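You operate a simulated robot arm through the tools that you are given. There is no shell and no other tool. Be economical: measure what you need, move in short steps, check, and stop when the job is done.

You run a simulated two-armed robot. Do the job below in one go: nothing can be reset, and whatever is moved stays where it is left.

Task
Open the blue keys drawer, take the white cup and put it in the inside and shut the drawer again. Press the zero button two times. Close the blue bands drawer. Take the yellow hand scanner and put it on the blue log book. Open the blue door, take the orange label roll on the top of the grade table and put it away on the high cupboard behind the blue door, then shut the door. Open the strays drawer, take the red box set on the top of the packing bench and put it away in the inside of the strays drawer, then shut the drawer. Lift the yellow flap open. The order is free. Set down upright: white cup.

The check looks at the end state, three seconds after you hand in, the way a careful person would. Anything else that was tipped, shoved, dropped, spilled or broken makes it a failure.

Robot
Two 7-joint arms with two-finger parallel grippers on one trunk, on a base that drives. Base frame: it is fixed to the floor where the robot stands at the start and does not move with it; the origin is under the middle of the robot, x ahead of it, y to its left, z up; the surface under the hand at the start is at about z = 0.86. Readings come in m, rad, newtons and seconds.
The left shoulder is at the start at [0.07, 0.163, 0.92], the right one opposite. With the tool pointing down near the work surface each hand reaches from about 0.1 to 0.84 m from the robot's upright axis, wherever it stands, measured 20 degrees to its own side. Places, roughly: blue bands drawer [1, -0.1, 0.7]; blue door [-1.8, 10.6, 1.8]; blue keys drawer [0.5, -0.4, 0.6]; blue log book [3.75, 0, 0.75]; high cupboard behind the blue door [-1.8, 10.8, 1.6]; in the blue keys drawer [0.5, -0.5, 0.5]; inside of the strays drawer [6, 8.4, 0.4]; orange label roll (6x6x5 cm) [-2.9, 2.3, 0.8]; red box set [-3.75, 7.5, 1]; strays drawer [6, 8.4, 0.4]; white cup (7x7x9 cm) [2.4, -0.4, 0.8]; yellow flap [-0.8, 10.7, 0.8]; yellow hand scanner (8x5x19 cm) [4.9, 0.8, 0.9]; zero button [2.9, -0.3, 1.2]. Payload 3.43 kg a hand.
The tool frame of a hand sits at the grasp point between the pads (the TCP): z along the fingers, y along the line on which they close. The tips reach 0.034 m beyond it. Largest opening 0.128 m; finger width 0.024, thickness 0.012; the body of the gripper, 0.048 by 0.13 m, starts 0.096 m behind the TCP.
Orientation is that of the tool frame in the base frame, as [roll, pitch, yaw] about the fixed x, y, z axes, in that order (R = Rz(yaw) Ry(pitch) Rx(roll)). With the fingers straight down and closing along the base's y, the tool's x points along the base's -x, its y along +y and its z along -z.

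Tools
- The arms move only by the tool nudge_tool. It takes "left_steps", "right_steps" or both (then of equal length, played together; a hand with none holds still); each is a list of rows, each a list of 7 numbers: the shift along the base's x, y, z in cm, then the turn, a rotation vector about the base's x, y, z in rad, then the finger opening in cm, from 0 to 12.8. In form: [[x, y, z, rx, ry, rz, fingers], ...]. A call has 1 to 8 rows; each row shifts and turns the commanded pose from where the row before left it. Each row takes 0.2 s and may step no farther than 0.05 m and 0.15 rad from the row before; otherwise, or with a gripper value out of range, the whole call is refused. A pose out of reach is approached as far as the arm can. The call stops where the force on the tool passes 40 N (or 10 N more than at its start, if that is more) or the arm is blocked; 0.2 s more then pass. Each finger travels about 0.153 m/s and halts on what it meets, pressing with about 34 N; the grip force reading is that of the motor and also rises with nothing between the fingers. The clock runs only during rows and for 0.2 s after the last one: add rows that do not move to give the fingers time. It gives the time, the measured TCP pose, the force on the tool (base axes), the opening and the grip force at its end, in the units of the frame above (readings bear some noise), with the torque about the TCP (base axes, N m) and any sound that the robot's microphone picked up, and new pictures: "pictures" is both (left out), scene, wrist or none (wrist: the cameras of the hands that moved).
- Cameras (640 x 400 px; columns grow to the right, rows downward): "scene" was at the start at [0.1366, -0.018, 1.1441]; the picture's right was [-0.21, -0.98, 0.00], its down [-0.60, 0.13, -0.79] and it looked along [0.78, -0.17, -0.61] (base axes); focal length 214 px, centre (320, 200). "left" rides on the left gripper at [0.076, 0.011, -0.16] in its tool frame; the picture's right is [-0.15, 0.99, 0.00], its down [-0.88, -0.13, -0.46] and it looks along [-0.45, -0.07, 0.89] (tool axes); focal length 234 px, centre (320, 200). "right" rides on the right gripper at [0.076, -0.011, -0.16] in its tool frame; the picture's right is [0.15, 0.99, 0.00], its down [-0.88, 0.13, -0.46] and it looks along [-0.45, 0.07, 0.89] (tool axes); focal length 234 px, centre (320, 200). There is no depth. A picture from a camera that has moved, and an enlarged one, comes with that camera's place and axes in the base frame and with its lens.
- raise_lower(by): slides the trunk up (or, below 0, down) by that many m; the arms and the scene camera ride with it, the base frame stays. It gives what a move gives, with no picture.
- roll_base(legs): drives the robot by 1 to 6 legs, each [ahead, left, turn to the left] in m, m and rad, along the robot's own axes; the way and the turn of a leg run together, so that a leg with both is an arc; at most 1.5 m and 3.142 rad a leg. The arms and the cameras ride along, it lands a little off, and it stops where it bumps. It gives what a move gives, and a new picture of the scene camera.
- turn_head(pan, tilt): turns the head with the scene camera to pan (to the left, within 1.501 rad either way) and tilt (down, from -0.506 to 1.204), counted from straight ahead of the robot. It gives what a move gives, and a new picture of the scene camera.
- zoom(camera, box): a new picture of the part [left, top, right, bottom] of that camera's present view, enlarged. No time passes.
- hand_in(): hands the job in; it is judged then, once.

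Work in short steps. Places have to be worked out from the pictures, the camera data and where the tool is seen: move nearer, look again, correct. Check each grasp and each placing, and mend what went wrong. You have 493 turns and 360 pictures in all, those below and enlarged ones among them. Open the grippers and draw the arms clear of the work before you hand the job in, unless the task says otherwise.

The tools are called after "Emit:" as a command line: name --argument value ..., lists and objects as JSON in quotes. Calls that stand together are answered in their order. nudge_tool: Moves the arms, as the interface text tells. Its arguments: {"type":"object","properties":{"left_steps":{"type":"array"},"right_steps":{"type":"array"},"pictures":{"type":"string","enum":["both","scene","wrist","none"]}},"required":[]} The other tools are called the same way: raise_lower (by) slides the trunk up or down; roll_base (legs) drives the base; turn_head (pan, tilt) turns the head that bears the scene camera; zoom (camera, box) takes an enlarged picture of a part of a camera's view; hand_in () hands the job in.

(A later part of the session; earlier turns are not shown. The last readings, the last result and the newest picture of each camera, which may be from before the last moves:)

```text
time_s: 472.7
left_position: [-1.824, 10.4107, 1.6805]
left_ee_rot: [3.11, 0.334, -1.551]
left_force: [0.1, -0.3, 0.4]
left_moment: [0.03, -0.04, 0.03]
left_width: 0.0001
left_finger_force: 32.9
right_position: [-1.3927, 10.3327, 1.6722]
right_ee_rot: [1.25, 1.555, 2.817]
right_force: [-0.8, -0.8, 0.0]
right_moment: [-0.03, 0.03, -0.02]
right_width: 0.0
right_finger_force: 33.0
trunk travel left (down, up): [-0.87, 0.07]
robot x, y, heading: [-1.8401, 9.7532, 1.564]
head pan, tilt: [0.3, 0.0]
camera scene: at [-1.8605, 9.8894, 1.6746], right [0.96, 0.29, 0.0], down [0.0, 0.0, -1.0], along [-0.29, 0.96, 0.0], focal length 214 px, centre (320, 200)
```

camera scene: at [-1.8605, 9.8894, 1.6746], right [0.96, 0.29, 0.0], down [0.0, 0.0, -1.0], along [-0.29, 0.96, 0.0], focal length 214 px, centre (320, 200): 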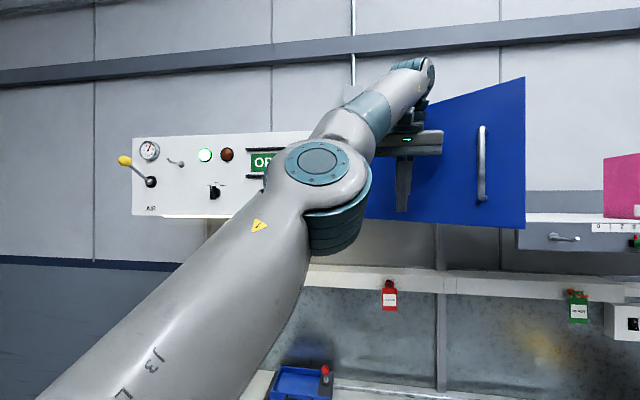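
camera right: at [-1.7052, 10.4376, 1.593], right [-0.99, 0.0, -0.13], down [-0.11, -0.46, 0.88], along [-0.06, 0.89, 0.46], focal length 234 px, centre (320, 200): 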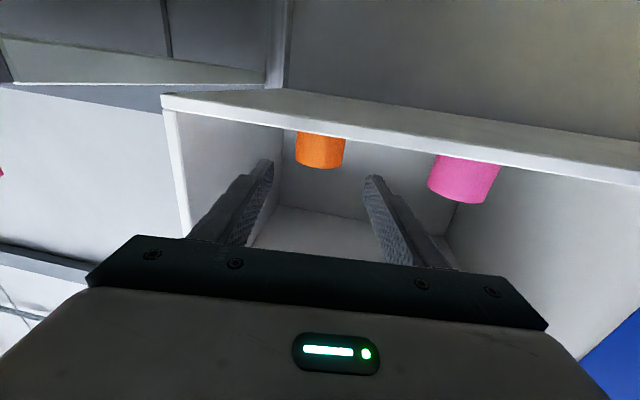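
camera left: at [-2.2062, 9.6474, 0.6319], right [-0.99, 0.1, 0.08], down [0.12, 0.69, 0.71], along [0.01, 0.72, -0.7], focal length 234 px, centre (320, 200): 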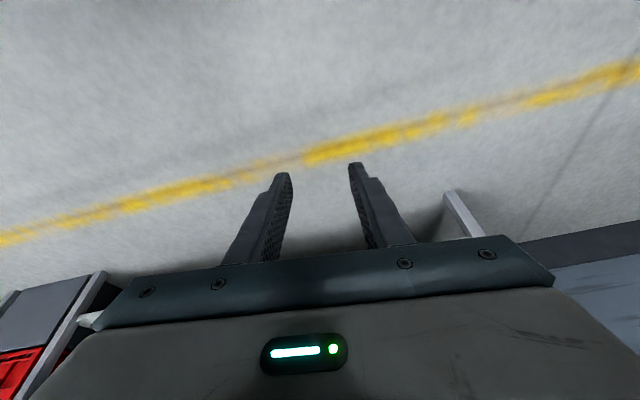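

Closing. I pull the right hand back again and drive another 0.15.

Emit:
nudge_tool --right_steps '[[0, -4, 0, 0, 0, 0, 0], [0, -4, 0, 0, 0, 0, 0], [0, -4, 0, 0, 0, 0, 0]]' --pictures "none"

Emit:
roll_base --legs '[[0.13, 0, 0]]'

```text
time_s: 473.5
left_position: [-1.8231, 10.4125, 1.6795]
left_ee_rot: [3.111, 0.329, -1.551]
left_force: [0.3, 0.5, 0.0]
left_moment: [-0.03, -0.01, -0.01]
left_width: 0.0003
left_finger_force: 32.9
right_position: [-1.3924, 10.2197, 1.6718]
right_ee_rot: [1.416, 1.552, 2.984]
right_force: [-0.5, 0.5, -1.1]
right_moment: [-0.02, -0.03, -0.01]
right_width: 0.0
right_finger_force: 33.0
trunk travel left (down, up): [-0.87, 0.07]
robot x, y, heading: [-1.8362, 9.757, 1.566]
head pan, tilt: [0.3, 0.0]
```

```text
time_s: 474.8
left_position: [-1.8224, 10.5351, 1.6811]
left_ee_rot: [3.109, 0.333, -1.547]
left_force: [-0.4, -0.6, 0.5]
left_moment: [0.03, 0.02, 0.0]
left_width: 0.0
left_finger_force: 32.8
right_position: [-1.3926, 10.3419, 1.673]
right_ee_rot: [1.183, 1.552, 2.751]
right_force: [0.3, -0.8, -0.3]
right_moment: [-0.01, 0.0, 0.02]
right_width: 0.0001
right_finger_force: 33.2
trunk travel left (down, up): [-0.87, 0.07]
robot x, y, heading: [-1.8354, 9.8806, 1.564]
head pan, tilt: [0.3, 0.0]
camera scene: at [-1.8583, 10.0149, 1.6747], right [0.96, 0.29, 0.0], down [0.0, 0.0, -1.0], along [-0.29, 0.96, 0.0], focal length 214 px, centre (320, 200)
```

scene: 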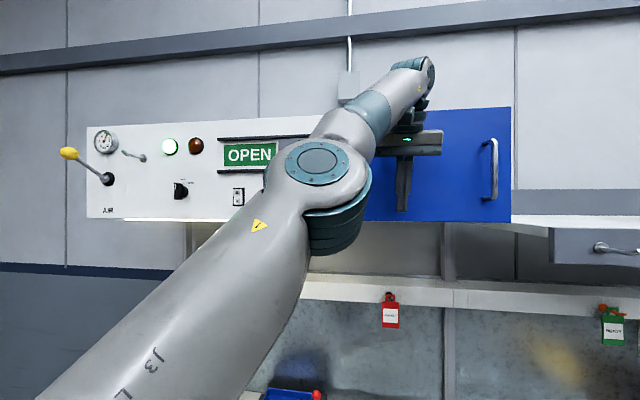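

Almost shut; the last centimetres gently.

Emit:
roll_base --legs '[[0.04, 0, 0]]'

```text
time_s: 475.7
left_position: [-1.8222, 10.5625, 1.6816]
left_ee_rot: [3.106, 0.315, -1.554]
left_force: [0.1, -6.9, 3.4]
left_moment: [-0.14, 0.02, 0.06]
left_width: 0.0
left_finger_force: 32.6
right_position: [-1.3929, 10.377, 1.6714]
right_ee_rot: [1.269, 1.553, 2.838]
right_force: [0.2, 0.2, 1.0]
right_moment: [0.01, 0.03, 0.0]
right_width: 0.0002
right_finger_force: 33.0
trunk travel left (down, up): [-0.87, 0.07]
robot x, y, heading: [-1.8391, 9.9147, 1.562]
head pan, tilt: [0.3, 0.0]
stopped in leg 1: the force on the tool passed its limit at 67 N (the readings are from after the stop); the commanded pose is now the measured one
camera scene: at [-1.8585, 10.0496, 1.6744], right [0.96, 0.29, 0.0], down [0.0, 0.0, -1.0], along [-0.29, 0.96, 0.0], focal length 214 px, centre (320, 200)
```

scene: 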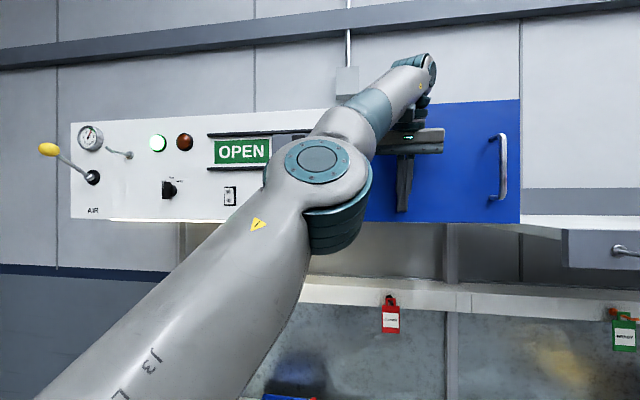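

It stopped against firm resistance. I back off and check that the door is flush.

Emit:
roll_base --legs '[[-0.4, 0, 0]]'

Emit:
nudge_tool --left_steps '[[-4, 0, -4, 0, 0, 0, 0], [-4, 0, -4, 0, 0, 0, 0], [-4, 0, -4, 0, 0, 0, 0], [-4, 0, -4, 0, 0, 0, 0], [-4, 0, -4, 0, 0, 0, 0], [0, 0, -5, 0, 0, 0, 0]]' --pictures "none"

Emit:
turn_head --pan 0.0 --tilt 0.0

Emit:
zoom --camera "scene" --box '[200, 100, 480, 260]'

```text
time_s: 478.2
left_position: [-1.8269, 10.1742, 1.679]
left_ee_rot: [3.105, 0.31, -1.547]
left_force: [-0.1, 0.9, 0.7]
left_moment: [-0.04, 0.0, 0.02]
left_width: 0.0
left_finger_force: 33.6
right_position: [-1.3961, 9.9892, 1.6707]
right_ee_rot: [1.493, 1.553, 3.066]
right_force: [0.7, 0.4, -0.6]
right_moment: [0.0, 0.01, 0.02]
right_width: 0.0
right_finger_force: 33.4
trunk travel left (down, up): [-0.87, 0.07]
robot x, y, heading: [-1.8365, 9.5221, 1.571]
head pan, tilt: [0.3, 0.0]
camera scene: at [-1.8606, 9.6587, 1.6738], right [0.96, 0.3, 0.0], down [0.0, 0.0, -1.0], along [-0.3, 0.96, 0.0], focal length 214 px, centre (320, 200)
```

scene: 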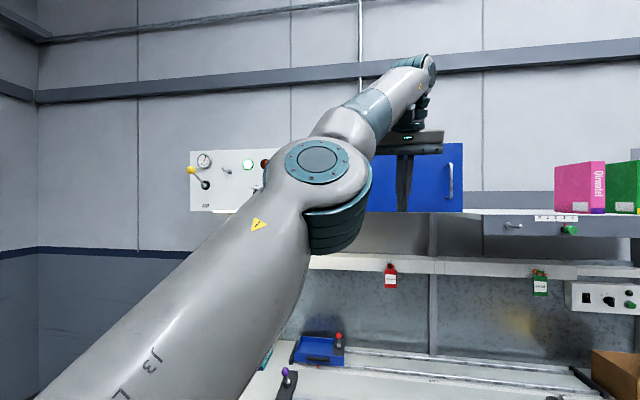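

```text
refused: row 1 steps farther than a row can; nothing moved
```

```text
time_s: 479.0
left_position: [-1.8276, 10.1693, 1.6798]
left_ee_rot: [3.105, 0.312, -1.546]
left_force: [-0.2, -0.6, -0.1]
left_moment: [0.0, -0.01, 0.02]
left_width: 0.0002
left_finger_force: 33.3
right_position: [-1.3969, 9.9848, 1.6708]
right_ee_rot: [1.35, 1.553, 2.922]
right_force: [-0.4, -0.1, -0.5]
right_moment: [0.04, 0.01, -0.02]
right_width: 0.0
right_finger_force: 33.5
trunk travel left (down, up): [-0.87, 0.07]
robot x, y, heading: [-1.8353, 9.5191, 1.574]
head pan, tilt: [0.0, 0.0]
camera scene: at [-1.8341, 9.659, 1.6742], right [1.0, 0.0, 0.0], down [0.0, 0.0, -1.0], along [0.0, 1.0, 0.0], focal length 214 px, centre (320, 200)
```

scene: 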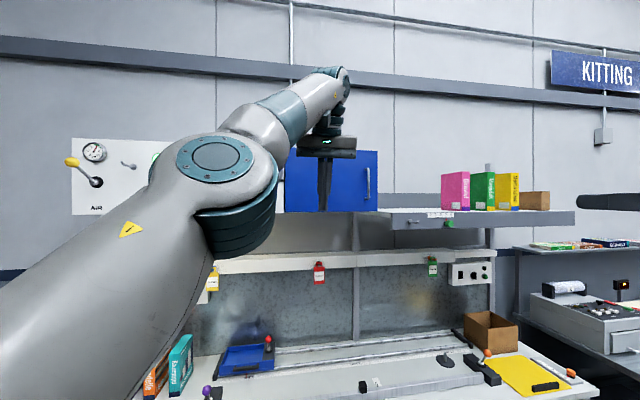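

```text
2.29 times, centred on (340, 180) of scene
camera zoom: at [-1.8341, 9.659, 1.6742], right [1.0, 0.0, 0.0], down [0.0, 0.0, -1.0], along [0.0, 1.0, 0.0], focal length 490 px, centre (274, 246)
```

zoom: 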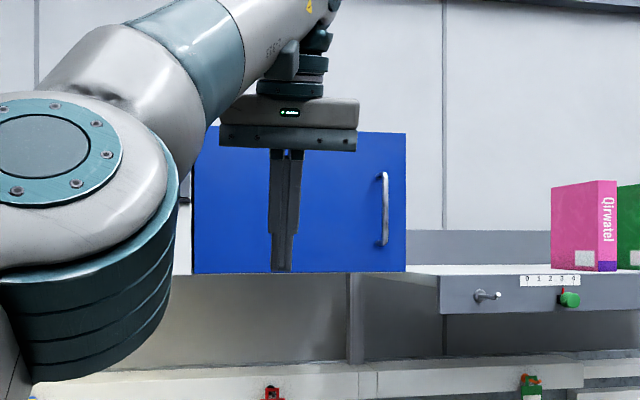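

The door looks shut flush. Next the yellow flap at the bench's right end. I bring the left hand down and aside and lower the trunk.

Emit:
nudge_tool --left_steps '[[-3.5, 0, -3, 0, 0, 0, 5], [-3.5, 0, -3, 0, 0, 0, 5], [-3.5, 0, -3, 0, 0, 0, 5], [-3.5, 0, -3, 0, 0, 0, 5], [-3.5, 0, -3, 0, 0, 0, 5], [-3, -2, -3, 0, 0, 0, 5], [-3, -3, -2, 0, 0, 0, 5], [-3, -3, -2, 0, 0, 0, 5]]' --pictures "none"

Emit:
roll_base --legs '[[0, -0.85, 0]]'

Emit:
raise_lower --by -0.4

Emit:
turn_head --pan 0.1 --tilt 0.4

```text
time_s: 480.8
left_position: [-2.0951, 10.0891, 1.459]
left_ee_rot: [3.108, 0.315, -1.543]
left_force: [0.3, 0.5, -0.5]
left_moment: [0.04, -0.04, 0.01]
left_width: 0.05
left_finger_force: 0.1
right_position: [-1.4015, 9.985, 1.6729]
right_ee_rot: [1.316, 1.556, 2.892]
right_force: [-0.2, 0.2, 0.1]
right_moment: [-0.03, -0.01, -0.07]
right_width: 0.0
right_finger_force: 32.9
trunk travel left (down, up): [-0.87, 0.07]
robot x, y, heading: [-1.832, 9.5189, 1.568]
head pan, tilt: [0.0, 0.0]
```

```text
time_s: 485.2
left_position: [-1.2964, 10.0955, 1.4585]
left_ee_rot: [3.105, 0.315, -1.506]
left_force: [-0.2, -0.1, 0.6]
left_moment: [0.0, -0.01, 0.0]
left_width: 0.05
left_finger_force: 0.2
right_position: [-0.5993, 10.0177, 1.6704]
right_ee_rot: [1.377, 1.553, 2.989]
right_force: [-0.7, -0.2, -0.5]
right_moment: [0.02, -0.02, -0.01]
right_width: 0.0001
right_finger_force: 33.6
trunk travel left (down, up): [-0.87, 0.07]
robot x, y, heading: [-1.014, 9.5314, 1.612]
head pan, tilt: [0.0, 0.0]
camera scene: at [-1.023, 9.6748, 1.6741], right [1.0, 0.04, 0.0], down [0.0, 0.0, -1.0], along [-0.04, 1.0, 0.0], focal length 214 px, centre (320, 200)
```

scene: 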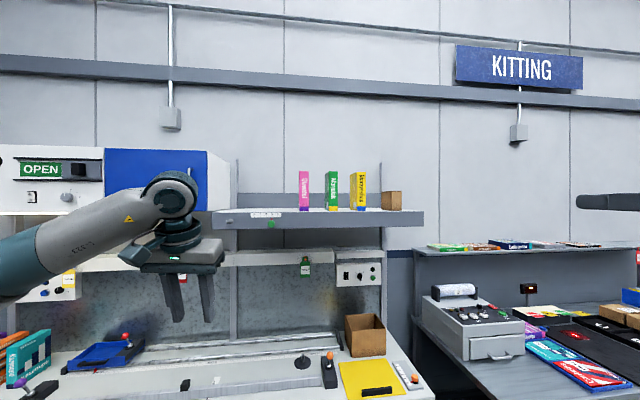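

```text
time_s: 489.0
left_position: [-1.2945, 10.0946, 1.0587]
left_ee_rot: [3.105, 0.313, -1.508]
left_force: [0.6, -0.2, -0.8]
left_moment: [0.0, -0.01, 0.0]
left_width: 0.0499
left_finger_force: 0.0
right_position: [-0.5967, 10.0172, 1.2722]
right_ee_rot: [1.382, 1.552, 2.994]
right_force: [-0.6, -0.1, -0.1]
right_moment: [-0.01, -0.01, 0.0]
right_width: 0.0001
right_finger_force: 32.8
trunk travel left (down, up): [-0.47, 0.47]
robot x, y, heading: [-1.0183, 9.5363, 1.606]
head pan, tilt: [0.0, 0.0]
```

```text
time_s: 489.9
left_position: [-1.2947, 10.094, 1.0584]
left_ee_rot: [3.105, 0.312, -1.51]
left_force: [1.1, 0.2, 0.2]
left_moment: [0.01, 0.01, -0.01]
left_width: 0.0499
left_finger_force: 0.0
right_position: [-0.5971, 10.0176, 1.2718]
right_ee_rot: [1.384, 1.552, 2.998]
right_force: [-0.4, 0.6, 0.2]
right_moment: [-0.02, 0.01, 0.0]
right_width: 0.0
right_finger_force: 32.1
trunk travel left (down, up): [-0.47, 0.47]
robot x, y, heading: [-1.0183, 9.5344, 1.606]
head pan, tilt: [0.099, 0.4]
camera scene: at [-1.031, 9.6766, 1.2372], right [0.99, 0.14, 0.0], down [0.05, -0.38, -0.92], along [-0.13, 0.91, -0.39], focal length 214 px, centre (320, 200)
```

scene: 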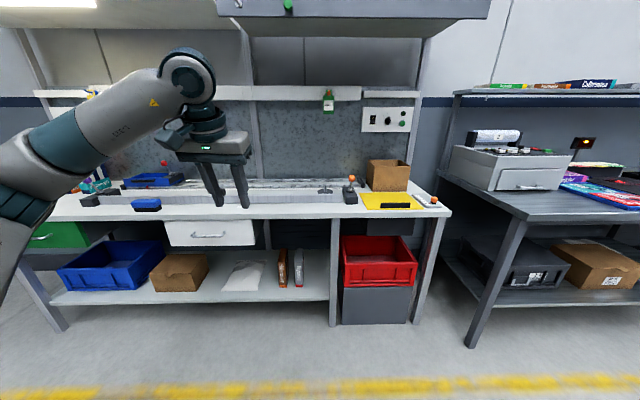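

I zoom on the flap.

Emit:
zoom --camera "scene" --box '[330, 150, 460, 250]'

Emit:
zoom --camera "scene" --box '[0, 0, 200, 60]'

```text
4.00 times, centred on (395, 200) of scene
camera zoom: at [-1.031, 9.6766, 1.2372], right [0.99, 0.14, 0.0], down [0.05, -0.38, -0.92], along [-0.13, 0.91, -0.39], focal length 858 px, centre (20, 200)
```

zoom: 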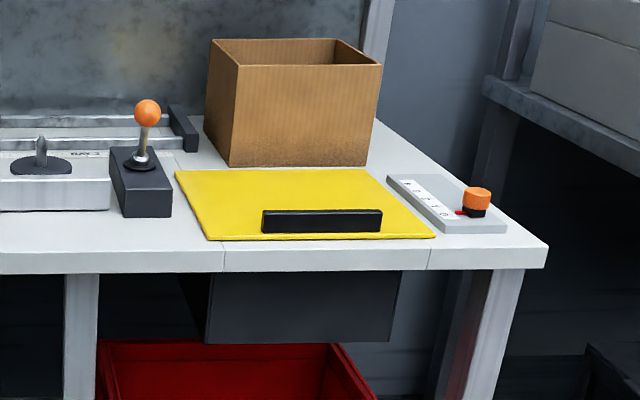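

```text
3.20 times, centred on (100, 30) of scene
camera zoom: at [-1.031, 9.6766, 1.2372], right [0.99, 0.14, 0.0], down [0.05, -0.38, -0.92], along [-0.13, 0.91, -0.39], focal length 686 px, centre (1024, 744)
```

zoom: 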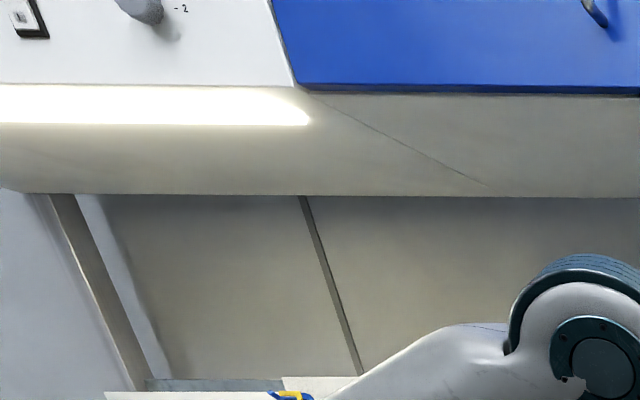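

The flap is a yellow plate hinged at the back with a black bar handle near its front, about (-0.81, 10.63). I turn the right hand so it closes front-to-back, pointing down.

Emit:
nudge_tool --right_steps '[[-2, 0, 0, 0, 0.143, 0, 6], [-2, 0, 0, 0, 0.143, 0, 6], [-2, 0, 0, 0, 0.143, 0, 6], [0, 0, 0, 0, 0.143, 0, 6], [0, 0, 0, 0, 0.143, 0, 6], [0, 0, 0, 0, 0.143, 0, 6], [0, 0, 0, 0, 0.143, 0, 6], [0, 0, 0, 0, 0.143, 0, 6]]' --pictures "none"

Emit:
nudge_tool --right_steps '[[0, 0, 0, 0, 0.143, 0, 6], [0, 0, 0, 0, 0.143, 0, 6], [0, 0, 0, 0, 0.141, 0, 6], [0, 2, 0, -0.149, 0, 0, 6], [0, 2, 0, -0.149, 0, 0, 6], [0, 2, 0, -0.149, 0, 0, 6], [0, 2, 0, -0.149, 0, 0, 6], [0, 0, 0, -0.149, 0, 0, 6]]' --pictures "none"

Emit:
nudge_tool --right_steps '[[0, 0, 0, -0.149, 0, 0, 6], [0, 0, 0, -0.149, 0, 0, 6], [0, 0, 0, -0.149, 0, 0, 6], [0, 0, 0, -0.149, 0, 0, 6], [0, 0, 0, -0.149, 0, 0, 6]]' --pictures "both"

```text
time_s: 491.7
left_position: [-1.2953, 10.0965, 1.0588]
left_ee_rot: [3.105, 0.313, -1.508]
left_force: [-0.1, 0.1, -1.1]
left_moment: [-0.03, -0.05, -0.01]
left_width: 0.0503
left_finger_force: 0.1
right_position: [-0.6565, 10.0177, 1.2711]
right_ee_rot: [1.528, 0.407, 3.139]
right_force: [0.3, 0.1, -0.9]
right_moment: [0.02, -0.01, 0.01]
right_width: 0.0601
right_finger_force: 0.1
trunk travel left (down, up): [-0.47, 0.47]
robot x, y, heading: [-1.0189, 9.5339, 1.607]
head pan, tilt: [0.099, 0.4]
```

```text
time_s: 493.5
left_position: [-1.295, 10.0936, 1.0588]
left_ee_rot: [3.105, 0.312, -1.509]
left_force: [0.2, -0.1, -0.5]
left_moment: [0.03, 0.03, 0.0]
left_width: 0.0501
left_finger_force: 0.1
right_position: [-0.6574, 10.0972, 1.2712]
right_ee_rot: [2.278, -0.011, 3.126]
right_force: [-0.5, 0.7, -0.6]
right_moment: [-0.01, -0.02, 0.0]
right_width: 0.0602
right_finger_force: 0.0
trunk travel left (down, up): [-0.47, 0.47]
robot x, y, heading: [-1.0164, 9.5363, 1.604]
head pan, tilt: [0.099, 0.4]
```

```text
time_s: 494.7
left_position: [-1.2953, 10.0951, 1.0585]
left_ee_rot: [3.107, 0.311, -1.507]
left_force: [0.2, -0.4, 0.0]
left_moment: [0.05, 0.0, 0.0]
left_width: 0.0504
left_finger_force: 0.0
right_position: [-0.6594, 10.0986, 1.2735]
right_ee_rot: [3.019, 0.001, 3.127]
right_force: [0.2, 0.0, 0.3]
right_moment: [-0.01, -0.04, -0.01]
right_width: 0.0601
right_finger_force: 0.2
trunk travel left (down, up): [-0.47, 0.47]
robot x, y, heading: [-1.0186, 9.5335, 1.606]
head pan, tilt: [0.099, 0.4]
camera scene: at [-1.0329, 9.6767, 1.237], right [0.99, 0.14, 0.0], down [0.05, -0.39, -0.92], along [-0.12, 0.91, -0.39], focal length 214 px, centre (320, 200)
camera right: at [-0.7368, 10.0677, 1.4298], right [-0.13, 0.98, 0.12], down [0.88, 0.06, 0.47], along [0.45, 0.17, -0.87], focal length 234 px, centre (320, 200)
```

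scene: 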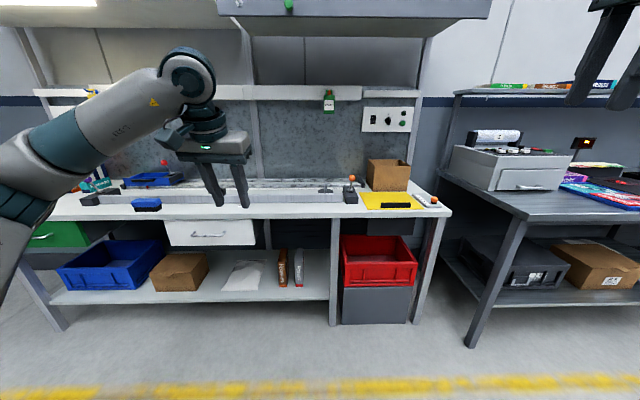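
right: 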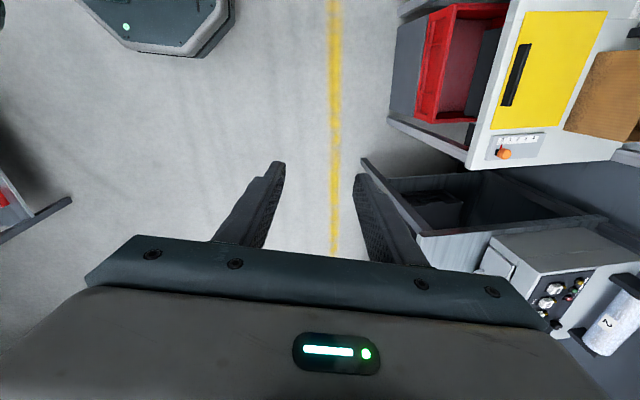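

Bar centre is at (-0.814, 10.64). I drive closer and straighten the heading.

Emit:
roll_base --legs '[[0.4, 0.08, -0.035]]'

Emit:
nudge_tool --right_steps '[[-2, 0, -4, -0.12, 0, 0, 6], [-2, 1, -4, 0, 0, 0, 6], [-1, 2, -4, 0, 0, 0, 6], [0, 2, -4, 0, 0, 0, 6]]' --pictures "wrist"

```text
time_s: 497.2
left_position: [-1.3656, 10.5061, 1.059]
left_ee_rot: [3.105, 0.313, -1.545]
left_force: [-0.6, -0.7, 0.8]
left_moment: [0.0, 0.0, 0.05]
left_width: 0.0501
left_finger_force: 0.1
right_position: [-0.7276, 10.4854, 1.2712]
right_ee_rot: [3.02, 0.002, 3.088]
right_force: [-0.3, 0.4, 0.4]
right_moment: [-0.02, -0.02, -0.04]
right_width: 0.0597
right_finger_force: 0.1
trunk travel left (down, up): [-0.47, 0.47]
robot x, y, heading: [-1.1072, 9.937, 1.568]
head pan, tilt: [0.099, 0.4]
camera scene: at [-1.1167, 10.0786, 1.2371], right [0.99, 0.1, 0.0], down [0.04, -0.39, -0.92], along [-0.09, 0.92, -0.39], focal length 214 px, centre (320, 200)
```

scene: 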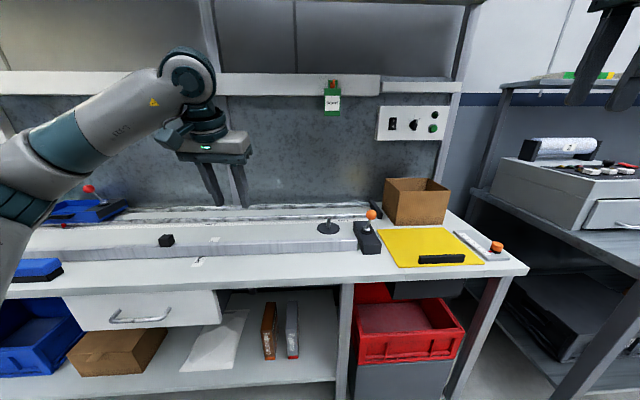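

```text
time_s: 498.2
left_position: [-1.3628, 10.507, 1.0594]
left_ee_rot: [3.104, 0.31, -1.545]
left_force: [0.2, 0.5, 0.8]
left_moment: [-0.01, 0.04, 0.0]
left_width: 0.05
left_finger_force: 0.1
right_position: [-0.7759, 10.536, 1.1131]
right_ee_rot: [3.141, 0.006, 3.086]
right_force: [-0.3, 0.3, -0.3]
right_moment: [-0.02, 0.02, 0.0]
right_width: 0.0599
right_finger_force: 0.1
trunk travel left (down, up): [-0.47, 0.47]
robot x, y, heading: [-1.1085, 9.9315, 1.571]
head pan, tilt: [0.099, 0.4]
camera right: at [-0.8537, 10.5289, 1.2725], right [-0.09, 1.0, 0.0], down [0.88, 0.08, 0.46], along [0.46, 0.04, -0.89], focal length 234 px, centre (320, 200)
```

right: 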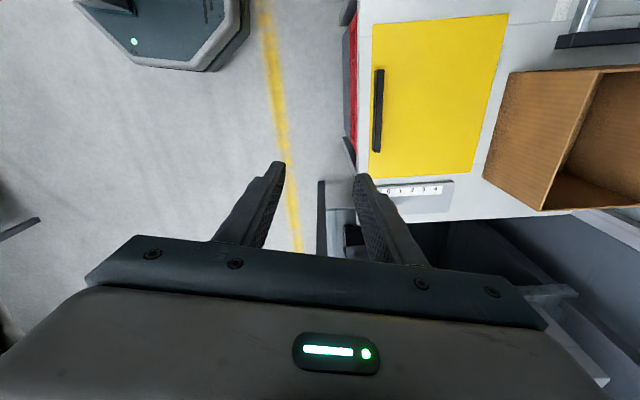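

Bar: x -0.87…-0.74, y 10.64. I move above it and look.

Emit:
nudge_tool --right_steps '[[-1.5, 3, -3, 0, 0, 0.05, 6], [-1.5, 3, -3, 0, 0, 0, 6], [-0.4, 3, -3, 0, 0, 0, 6], [0, 1.4, -4, 0, 0, 0, 6], [0, 0, -4, 0, 0, 0, 6], [0, 0, -3, 0, 0, 0, 6]]' --pictures "both"

```text
time_s: 499.6
left_position: [-1.3656, 10.506, 1.0581]
left_ee_rot: [3.105, 0.312, -1.543]
left_force: [-0.2, 0.6, -0.3]
left_moment: [-0.01, 0.02, -0.02]
left_width: 0.05
left_finger_force: 0.0
right_position: [-0.8126, 10.6411, 0.9111]
right_ee_rot: [3.14, 0.007, 3.14]
right_force: [-0.2, -0.1, -0.3]
right_moment: [0.0, 0.01, 0.03]
right_width: 0.0599
right_finger_force: 0.1
trunk travel left (down, up): [-0.47, 0.47]
robot x, y, heading: [-1.1092, 9.9363, 1.576]
head pan, tilt: [0.099, 0.4]
camera scene: at [-1.1163, 10.0789, 1.2371], right [0.99, 0.1, 0.0], down [0.04, -0.39, -0.92], along [-0.09, 0.92, -0.39], focal length 214 px, centre (320, 200)
camera right: at [-0.8904, 10.6289, 1.0698], right [-0.14, 0.99, 0.0], down [0.88, 0.13, 0.46], along [0.46, 0.07, -0.89], focal length 234 px, centre (320, 200)
```

scene: 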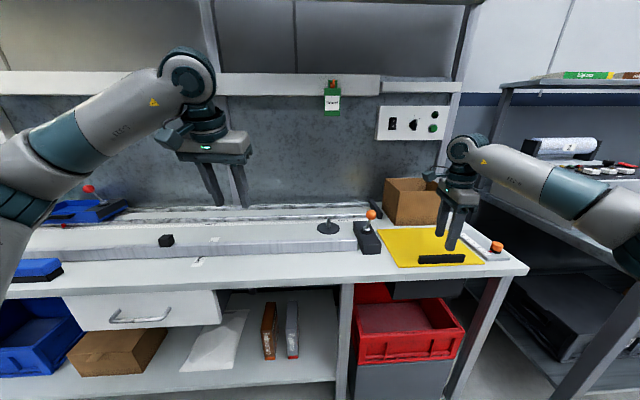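
right: 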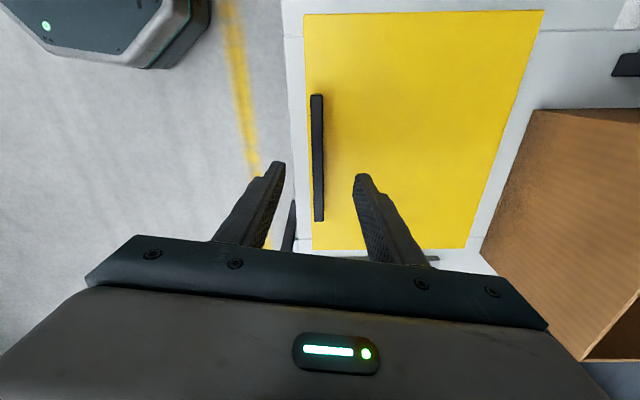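

Centred over the bar. I descend to it slowly.

Emit:
nudge_tool --right_steps '[[0, 0, -3, 0, 0, 0, 5], [0, 0, -2, 0, 0, 0, 5], [0, 0, -0.8, 0, 0, 0, 5], [0, 0, -0.7, 0, 0, 0, 5]]' --pictures "wrist"

```text
time_s: 500.6
left_position: [-1.3648, 10.5067, 1.0587]
left_ee_rot: [3.103, 0.313, -1.544]
left_force: [0.8, -0.3, 0.9]
left_moment: [-0.01, -0.02, -0.02]
left_width: 0.05
left_finger_force: 0.1
right_position: [-0.812, 10.64, 0.8454]
right_ee_rot: [3.138, 0.007, 3.136]
right_force: [-0.2, 0.8, -0.8]
right_moment: [-0.01, 0.02, -0.01]
right_width: 0.0498
right_finger_force: 0.2
trunk travel left (down, up): [-0.47, 0.47]
robot x, y, heading: [-1.1045, 9.9415, 1.571]
head pan, tilt: [0.099, 0.4]
camera right: at [-0.8899, 10.6289, 1.0045], right [-0.14, 0.99, 0.0], down [0.88, 0.13, 0.46], along [0.46, 0.07, -0.89], focal length 234 px, centre (320, 200)
```

right: 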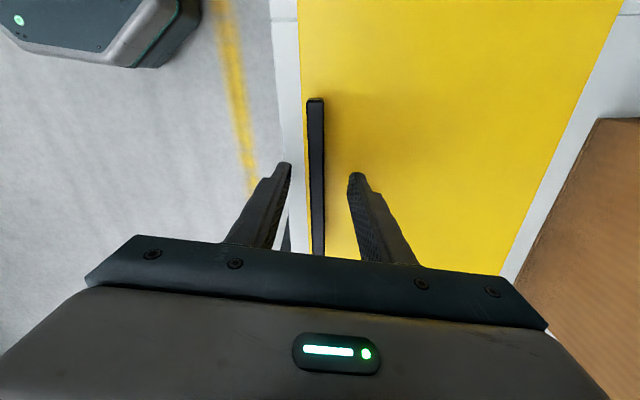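

Fingers straddle the bar. I close.

Emit:
nudge_tool --right_steps '[[0, 0, -0.6, 0, 0, 0, 5], [0, 0, 0, 0, 0, 0, 2], [0, 0, 0, 0, 0, 0, 0], [0, 0, 0, 0, 0, 0, 0]]' --pictures "wrist"

```text
time_s: 501.6
left_position: [-1.3656, 10.5033, 1.0595]
left_ee_rot: [3.106, 0.316, -1.544]
left_force: [0.6, -0.2, 0.6]
left_moment: [0.0, -0.02, 0.02]
left_width: 0.0502
left_finger_force: 0.0
right_position: [-0.8117, 10.6389, 0.8419]
right_ee_rot: [3.139, 0.008, -3.141]
right_force: [-0.4, -12.5, 23.2]
right_moment: [-1.61, 0.16, 1.33]
right_width: 0.0152
right_finger_force: 45.2
trunk travel left (down, up): [-0.47, 0.47]
robot x, y, heading: [-1.1088, 9.9385, 1.572]
head pan, tilt: [0.099, 0.4]
camera right: at [-0.8896, 10.6262, 1.0006], right [-0.14, 0.99, 0.0], down [0.88, 0.13, 0.46], along [0.46, 0.07, -0.89], focal length 234 px, centre (320, 200)
```

right: 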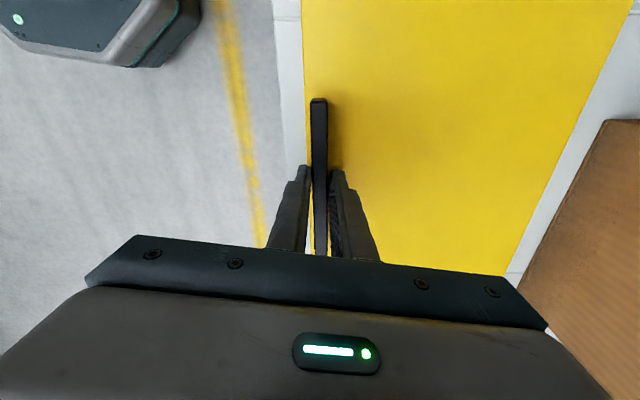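

Bar gripped. The flap hinges at the back, so I raise the bar along its arc, tilting the hand along with it.

Emit:
nudge_tool --right_steps '[[0, 0.75, 2.9, -0.145, 0, 0, 0], [0, 1.2, 2.8, -0.145, 0, 0, 0], [0, 1.6, 2.6, -0.145, 0, 0, 0], [0, 2.0, 2.3, -0.145, 0, 0, 0]]' --pictures "scene"

```text
time_s: 502.4
left_position: [-1.3623, 10.5072, 1.0584]
left_ee_rot: [3.106, 0.312, -1.547]
left_force: [-0.9, 0.3, -0.7]
left_moment: [0.04, -0.06, 0.02]
left_width: 0.05
left_finger_force: 0.0
right_position: [-0.8311, 10.6614, 0.9123]
right_ee_rot: [-2.803, -0.076, -3.094]
right_force: [17.0, 4.6, -7.3]
right_moment: [-1.08, 0.9, 0.93]
right_width: 0.0136
right_finger_force: 45.4
right hand out of reach, approached as far as the arm can: row 3
trunk travel left (down, up): [-0.47, 0.47]
robot x, y, heading: [-1.1088, 9.9356, 1.572]
head pan, tilt: [0.099, 0.4]
stopped in row 3 (right hand): the force on the tool passed its limit at 88 N (the readings are from after the stop); the commanded pose is now the measured one
camera scene: at [-1.1159, 10.0789, 1.2368], right [1.0, 0.1, 0.0], down [0.04, -0.39, -0.92], along [-0.09, 0.92, -0.39], focal length 214 px, centre (320, 200)
```

scene: 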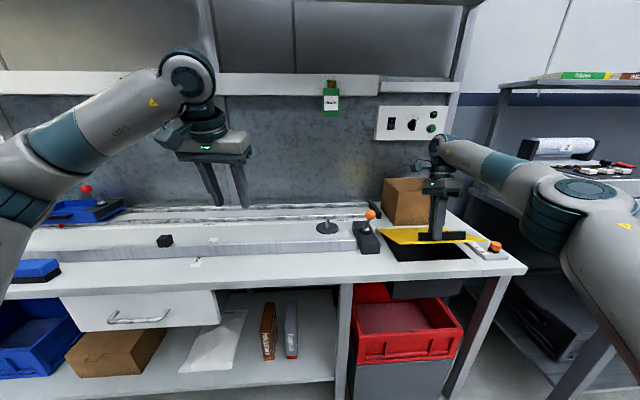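

The flap is up about 20°. I release to see whether it holds by itself.

Emit:
nudge_tool --right_steps '[[0, 0, 0, 0, 0, 0, 4], [0, 0, 0, 0, 0, 0, 5], [0, 0, 0, 0, 0, 0, 5]]' --pictures "both"

Emit:
zoom --camera "scene" --box '[340, 150, 520, 270]'

```text
time_s: 503.2
left_position: [-1.3631, 10.5079, 1.0588]
left_ee_rot: [3.105, 0.314, -1.55]
left_force: [-0.3, -0.1, 0.6]
left_moment: [0.01, 0.01, -0.01]
left_width: 0.0501
left_finger_force: 0.1
right_position: [-0.8341, 10.6612, 0.9157]
right_ee_rot: [-2.803, -0.078, -3.09]
right_force: [0.2, -0.1, 0.7]
right_moment: [0.01, 0.01, 0.01]
right_width: 0.0501
right_finger_force: 0.1
trunk travel left (down, up): [-0.47, 0.47]
robot x, y, heading: [-1.112, 9.9342, 1.567]
head pan, tilt: [0.099, 0.4]
camera scene: at [-1.116, 10.0785, 1.2371], right [1.0, 0.1, 0.0], down [0.04, -0.39, -0.92], along [-0.09, 0.92, -0.39], focal length 214 px, centre (320, 200)
camera right: at [-0.9006, 10.6996, 1.0744], right [-0.22, 0.92, -0.32], down [0.89, 0.32, 0.32], along [0.39, -0.21, -0.89], focal length 234 px, centre (320, 200)
```

scene: 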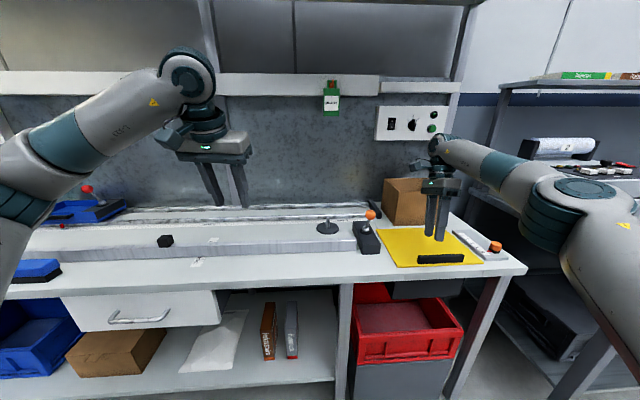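
right: 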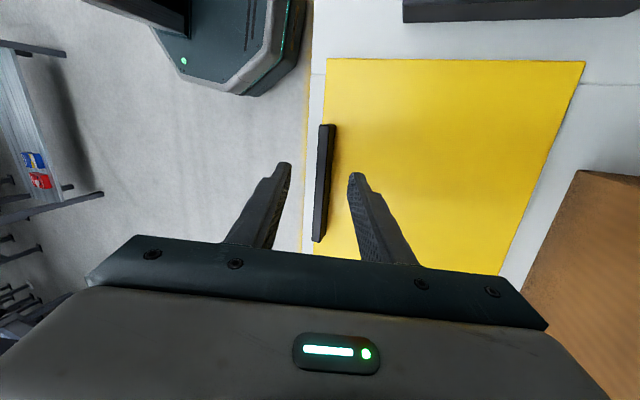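

```text
3.33 times, centred on (430, 210) of scene
camera zoom: at [-1.116, 10.0785, 1.2371], right [1.0, 0.1, 0.0], down [0.04, -0.39, -0.92], along [-0.09, 0.92, -0.39], focal length 715 px, centre (-47, 167)
```

zoom: 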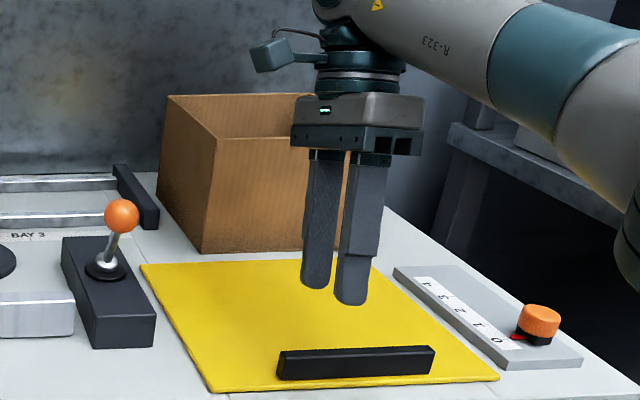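

The flap falls back, so it must be swung past upright in one go. Plan: lift its front edge by the bar with the right hand, grip the edge with the left hand (fingers above/below), and swing it over. I first reposition the right hand up and turn the left hand.

Emit:
nudge_tool --right_steps '[[0, -1, 4, 0.1, 0, 0, 5], [0, -1, 4, 0.12, 0, 0, 5], [0, -1, 4, 0.12, 0, 0, 5], [0, 0, 2, 0, 0, 0, 5], [0, 0, 0, 0, 0, 0, 5], [0, 0, 0, 0, 0, 0, 5], [0, 0, 0, 0, 0, 0, 5], [0, 0, 0, 0, 0, 0, 5]]' --left_steps '[[0, -3, 1, 0.14, 0, 0, 5], [0, -3, 1, 0.14, 0, 0, 5], [0, -3, 1, 0.14, 0, 0, 5], [0, -3, 0, 0.14, 0, 0, 5], [0, 0, 0, 0.14, 0, 0, 5], [0, 0, 0, 0.14, 0, 0, 5], [0, 0, 0, 0.14, 0, 0, 5], [0, 0, 0, 0.14, 0, 0, 5]]' --pictures "none"

Emit:
nudge_tool --left_steps '[[0, 0, 0, 0.135, 0, 0, 5], [0, 0, 0, 0, -0.143, 0, 5], [0, 0, 0, 0, -0.143, 0, 5], [0, 0, 0, 0, -0.143, 0, 5], [0, 0, 0, 0, -0.143, 0, 5], [0, 0, 0, 0, -0.143, 0, 5], [0, 0, 0, 0, -0.143, 0, 5], [0, 0, 0, 0, -0.143, 0, 5]]' --pictures "none"

Emit:
nudge_tool --left_steps '[[0, 0, 0, 0, -0.143, 0, 5], [0, 0, 0, 0, -0.143, 0, 5], [0, 0, 0, 0, -0.143, 0, 5], [0, 0, 0, 0, -0.141, 0, 5]]' --pictures "both"

```text
time_s: 505.0
left_position: [-1.3668, 10.4639, 1.1757]
left_ee_rot: [-3.025, 1.43, -1.411]
left_force: [-0.5, -0.2, -0.9]
left_moment: [-0.01, -0.01, -0.03]
left_width: 0.0501
left_finger_force: 0.1
left hand out of reach, approached as far as the arm can: row 5, 6, 7, 8
right_position: [-0.8343, 10.6324, 1.0564]
right_ee_rot: [3.14, -0.055, -3.065]
right_force: [0.1, -0.1, -0.2]
right_moment: [0.02, -0.04, 0.02]
right_width: 0.0502
right_finger_force: 0.1
trunk travel left (down, up): [-0.47, 0.47]
robot x, y, heading: [-1.1128, 9.9362, 1.565]
head pan, tilt: [0.099, 0.4]
```

```text
time_s: 506.8
left_position: [-1.3661, 10.4807, 1.191]
left_ee_rot: [-1.616, 0.546, -0.004]
left_force: [0.2, -0.5, 0.1]
left_moment: [0.0, 0.0, -0.03]
left_width: 0.0502
left_finger_force: 0.1
left hand out of reach, approached as far as the arm can: row 1
right_position: [-0.8343, 10.6331, 1.0571]
right_ee_rot: [3.139, -0.056, -3.064]
right_force: [0.4, 0.4, -1.0]
right_moment: [0.01, -0.02, -0.02]
right_width: 0.05
right_finger_force: 0.0
trunk travel left (down, up): [-0.47, 0.47]
robot x, y, heading: [-1.1084, 9.9377, 1.57]
head pan, tilt: [0.099, 0.4]
```

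```text
time_s: 507.8
left_position: [-1.3655, 10.4807, 1.1912]
left_ee_rot: [-1.614, -0.023, -0.003]
left_force: [0.8, -0.5, -0.6]
left_moment: [0.01, -0.04, 0.0]
left_width: 0.0501
left_finger_force: 0.1
right_position: [-0.8342, 10.6324, 1.0573]
right_ee_rot: [3.139, -0.059, -3.066]
right_force: [0.6, -0.5, 0.1]
right_moment: [-0.01, -0.05, 0.02]
right_width: 0.05
right_finger_force: 0.0
trunk travel left (down, up): [-0.47, 0.47]
robot x, y, heading: [-1.1081, 9.9354, 1.572]
head pan, tilt: [0.099, 0.4]
camera scene: at [-1.1158, 10.0786, 1.2371], right [1.0, 0.1, 0.0], down [0.04, -0.39, -0.92], along [-0.09, 0.92, -0.39], focal length 214 px, centre (320, 200)
camera left: at [-1.2916, 10.3198, 1.1883], right [-0.12, -0.04, -0.99], down [-0.89, -0.45, 0.13], along [-0.45, 0.89, 0.02], focal length 234 px, centre (320, 200)
```

scene: 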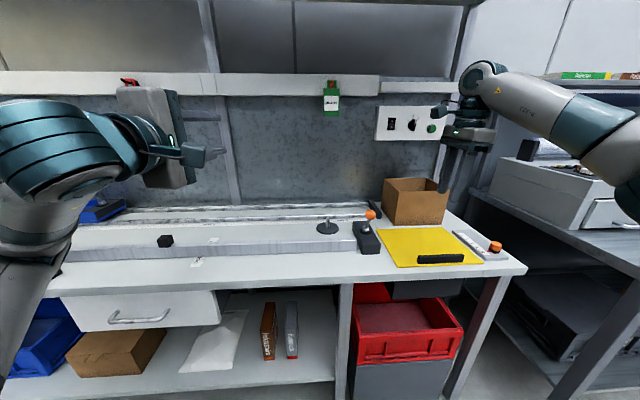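
left: 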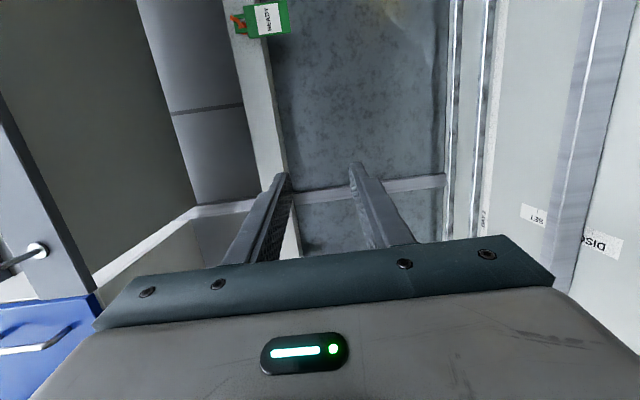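

Left orientation is right. I shift the base right and ahead so both hands can reach the flap.

Emit:
roll_base --legs '[[0, -0.28, 0], [0.08, 0, 0]]'

Emit:
nudge_tool --right_steps '[[-4, -1, 0, 0, 0, -0.02, 5], [-4, -1, 0, 0, 0.03, -0.02, 5], [-4, -1, 0, 0, 0.03, -0.02, 5], [-4, -1, 0, 0, 0, -0.02, 5], [-4, -1, 0, 0, 0, 0, 5]]' --left_steps '[[0, -2, 0, 0, 0, 0, 5], [0, -2, 0, 0, 0, 0, 5], [0, -2, 0, 0, 0, 0, 5], [0, 0, 0, 0, 0, 0, 5], [0, 0, 0, 0, 0, 0, 5]]' --pictures "both"

```text
time_s: 510.4
left_position: [-1.0908, 10.5608, 1.1921]
left_ee_rot: [-1.613, -0.021, -0.001]
left_force: [0.2, 0.1, -0.9]
left_moment: [0.05, -0.01, 0.02]
left_width: 0.0503
left_finger_force: 0.1
right_position: [-0.5597, 10.7148, 1.0562]
right_ee_rot: [3.14, -0.058, -3.061]
right_force: [-0.3, -0.2, -1.3]
right_moment: [-0.04, 0.02, -0.01]
right_width: 0.0502
right_finger_force: 0.1
trunk travel left (down, up): [-0.47, 0.47]
robot x, y, heading: [-0.8287, 10.0209, 1.575]
head pan, tilt: [0.099, 0.4]
camera scene: at [-0.8385, 10.1599, 1.237], right [0.99, 0.1, 0.0], down [0.04, -0.39, -0.92], along [-0.09, 0.92, -0.39], focal length 214 px, centre (320, 200)
```

scene: 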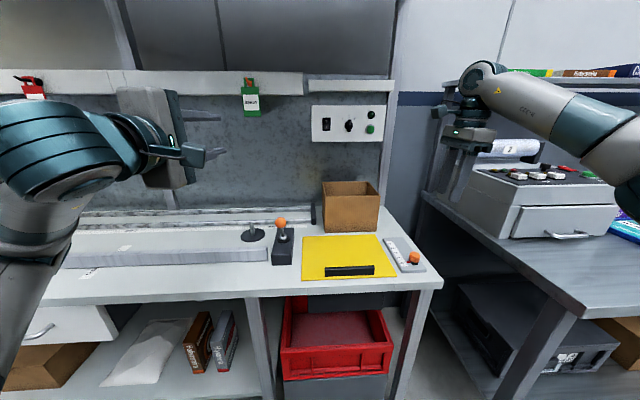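

```text
time_s: 511.6
left_position: [-1.093, 10.5211, 1.2164]
left_ee_rot: [-1.616, -0.024, 0.0]
left_force: [-0.1, -0.3, 0.8]
left_moment: [0.0, -0.03, -0.06]
left_width: 0.0501
left_finger_force: 0.1
left hand out of reach, approached as far as the arm can: row 1, 2, 3
right_position: [-0.7636, 10.6652, 1.0569]
right_ee_rot: [3.136, -0.118, 3.142]
right_force: [0.1, -0.1, 0.3]
right_moment: [-0.02, -0.01, -0.02]
right_width: 0.0499
right_finger_force: 0.0
trunk travel left (down, up): [-0.47, 0.47]
robot x, y, heading: [-0.8343, 10.0141, 1.578]
head pan, tilt: [0.099, 0.4]
camera scene: at [-0.8399, 10.1583, 1.2372], right [0.99, 0.1, 0.0], down [0.04, -0.39, -0.92], along [-0.09, 0.92, -0.39], focal length 214 px, centre (320, 200)
camera right: at [-0.8206, 10.6532, 1.2232], right [-0.15, 0.99, 0.02], down [0.93, 0.13, 0.35], along [0.34, 0.07, -0.94], focal length 234 px, centre (320, 200)
camera left: at [-1.0186, 10.3609, 1.2145], right [-0.12, -0.04, -0.99], down [-0.88, -0.45, 0.13], along [-0.45, 0.89, 0.02], focal length 234 px, centre (320, 200)
```

scene: 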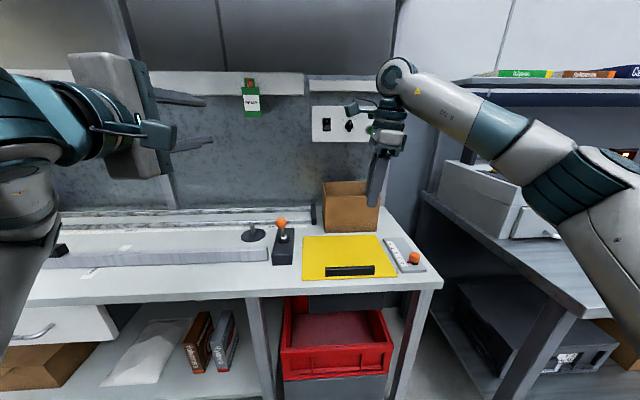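
right: 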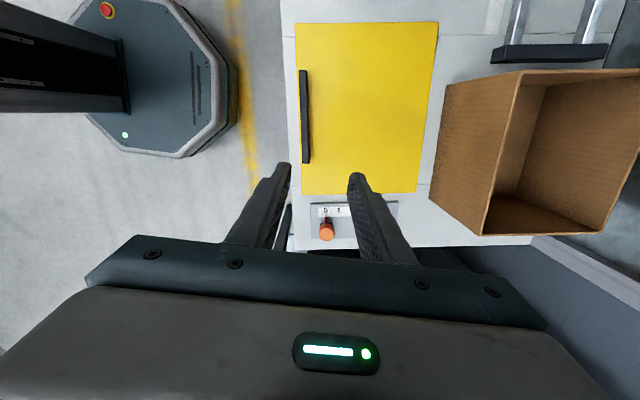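
left: 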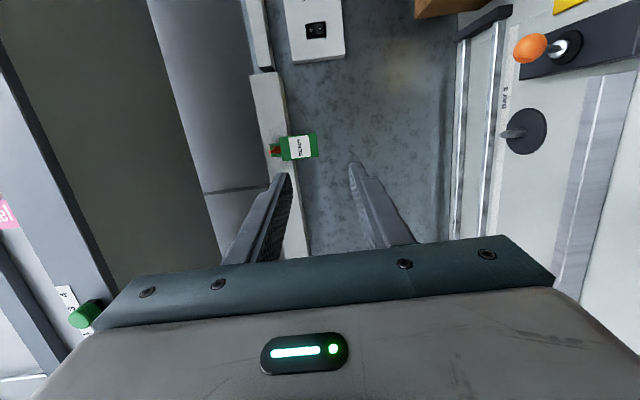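

I square the right hand and lower it to the bar's right part, and bring the left hand before the flap's left part at edge height.

Emit:
nudge_tool --right_steps '[[0, -1, -4, 0, -0.059, 0, 5], [0, -1, -4, 0, -0.059, 0, 5], [0, -0.5, -4, 0, 0, 0, 5], [0, 0, -3, 0, 0, 0, 5], [0, 0, -3, 0, 0, 0, 5], [0, 0, 0, 0, 0, 0, 5], [0, 0, 0, 0, 0, 0, 5]]' --left_steps '[[2.5, 0, -4, 0, 0, 0, 6], [2.5, 0, -4, 0, 0, 0, 6], [2.5, 0, -4, 0, 0, 0, 6], [2.5, 0, -4, 0, 0, 0, 6], [2.5, 0, -4, 0, 0, 0, 6], [2.5, 0, -4, 0, 0, 0, 6], [2.5, 0, -4, 0, 0, 0, 6]]' --pictures "both"

```text
time_s: 513.2
left_position: [-0.9013, 10.598, 0.9928]
left_ee_rot: [-1.613, -0.022, 0.002]
left_force: [-0.1, -0.1, 0.4]
left_moment: [0.03, 0.01, 0.02]
left_width: 0.0598
left_finger_force: 0.0
left hand out of reach, approached as far as the arm can: row 1, 2, 3, 4, 5
right_position: [-0.7562, 10.6411, 0.8747]
right_ee_rot: [3.138, 0.0, -3.141]
right_force: [0.2, -0.2, -0.6]
right_moment: [-0.01, 0.01, 0.0]
right_width: 0.05
right_finger_force: 0.1
trunk travel left (down, up): [-0.47, 0.47]
robot x, y, heading: [-0.8309, 10.0165, 1.574]
head pan, tilt: [0.099, 0.4]
camera scene: at [-0.8369, 10.1595, 1.237], right [0.99, 0.1, 0.0], down [0.04, -0.39, -0.92], along [-0.09, 0.92, -0.39], focal length 214 px, centre (320, 200)
camera right: at [-0.8324, 10.629, 1.0342], right [-0.15, 0.99, 0.0], down [0.88, 0.13, 0.46], along [0.45, 0.07, -0.89], focal length 234 px, centre (320, 200)
camera left: at [-0.8258, 10.4386, 0.9892], right [-0.13, -0.04, -0.99], down [-0.88, -0.45, 0.13], along [-0.45, 0.89, 0.02], focal length 234 px, centre (320, 200)
```

scene: 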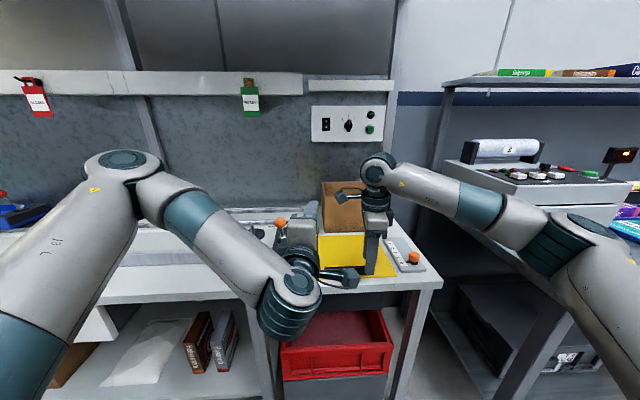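
right: 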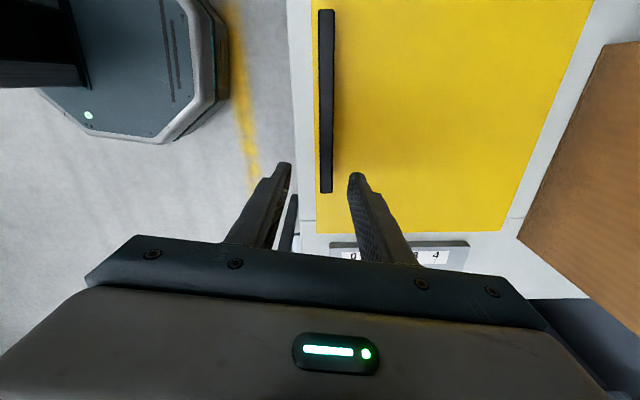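
left: 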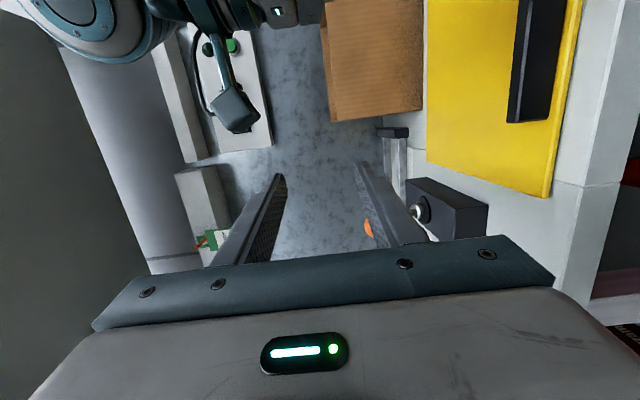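

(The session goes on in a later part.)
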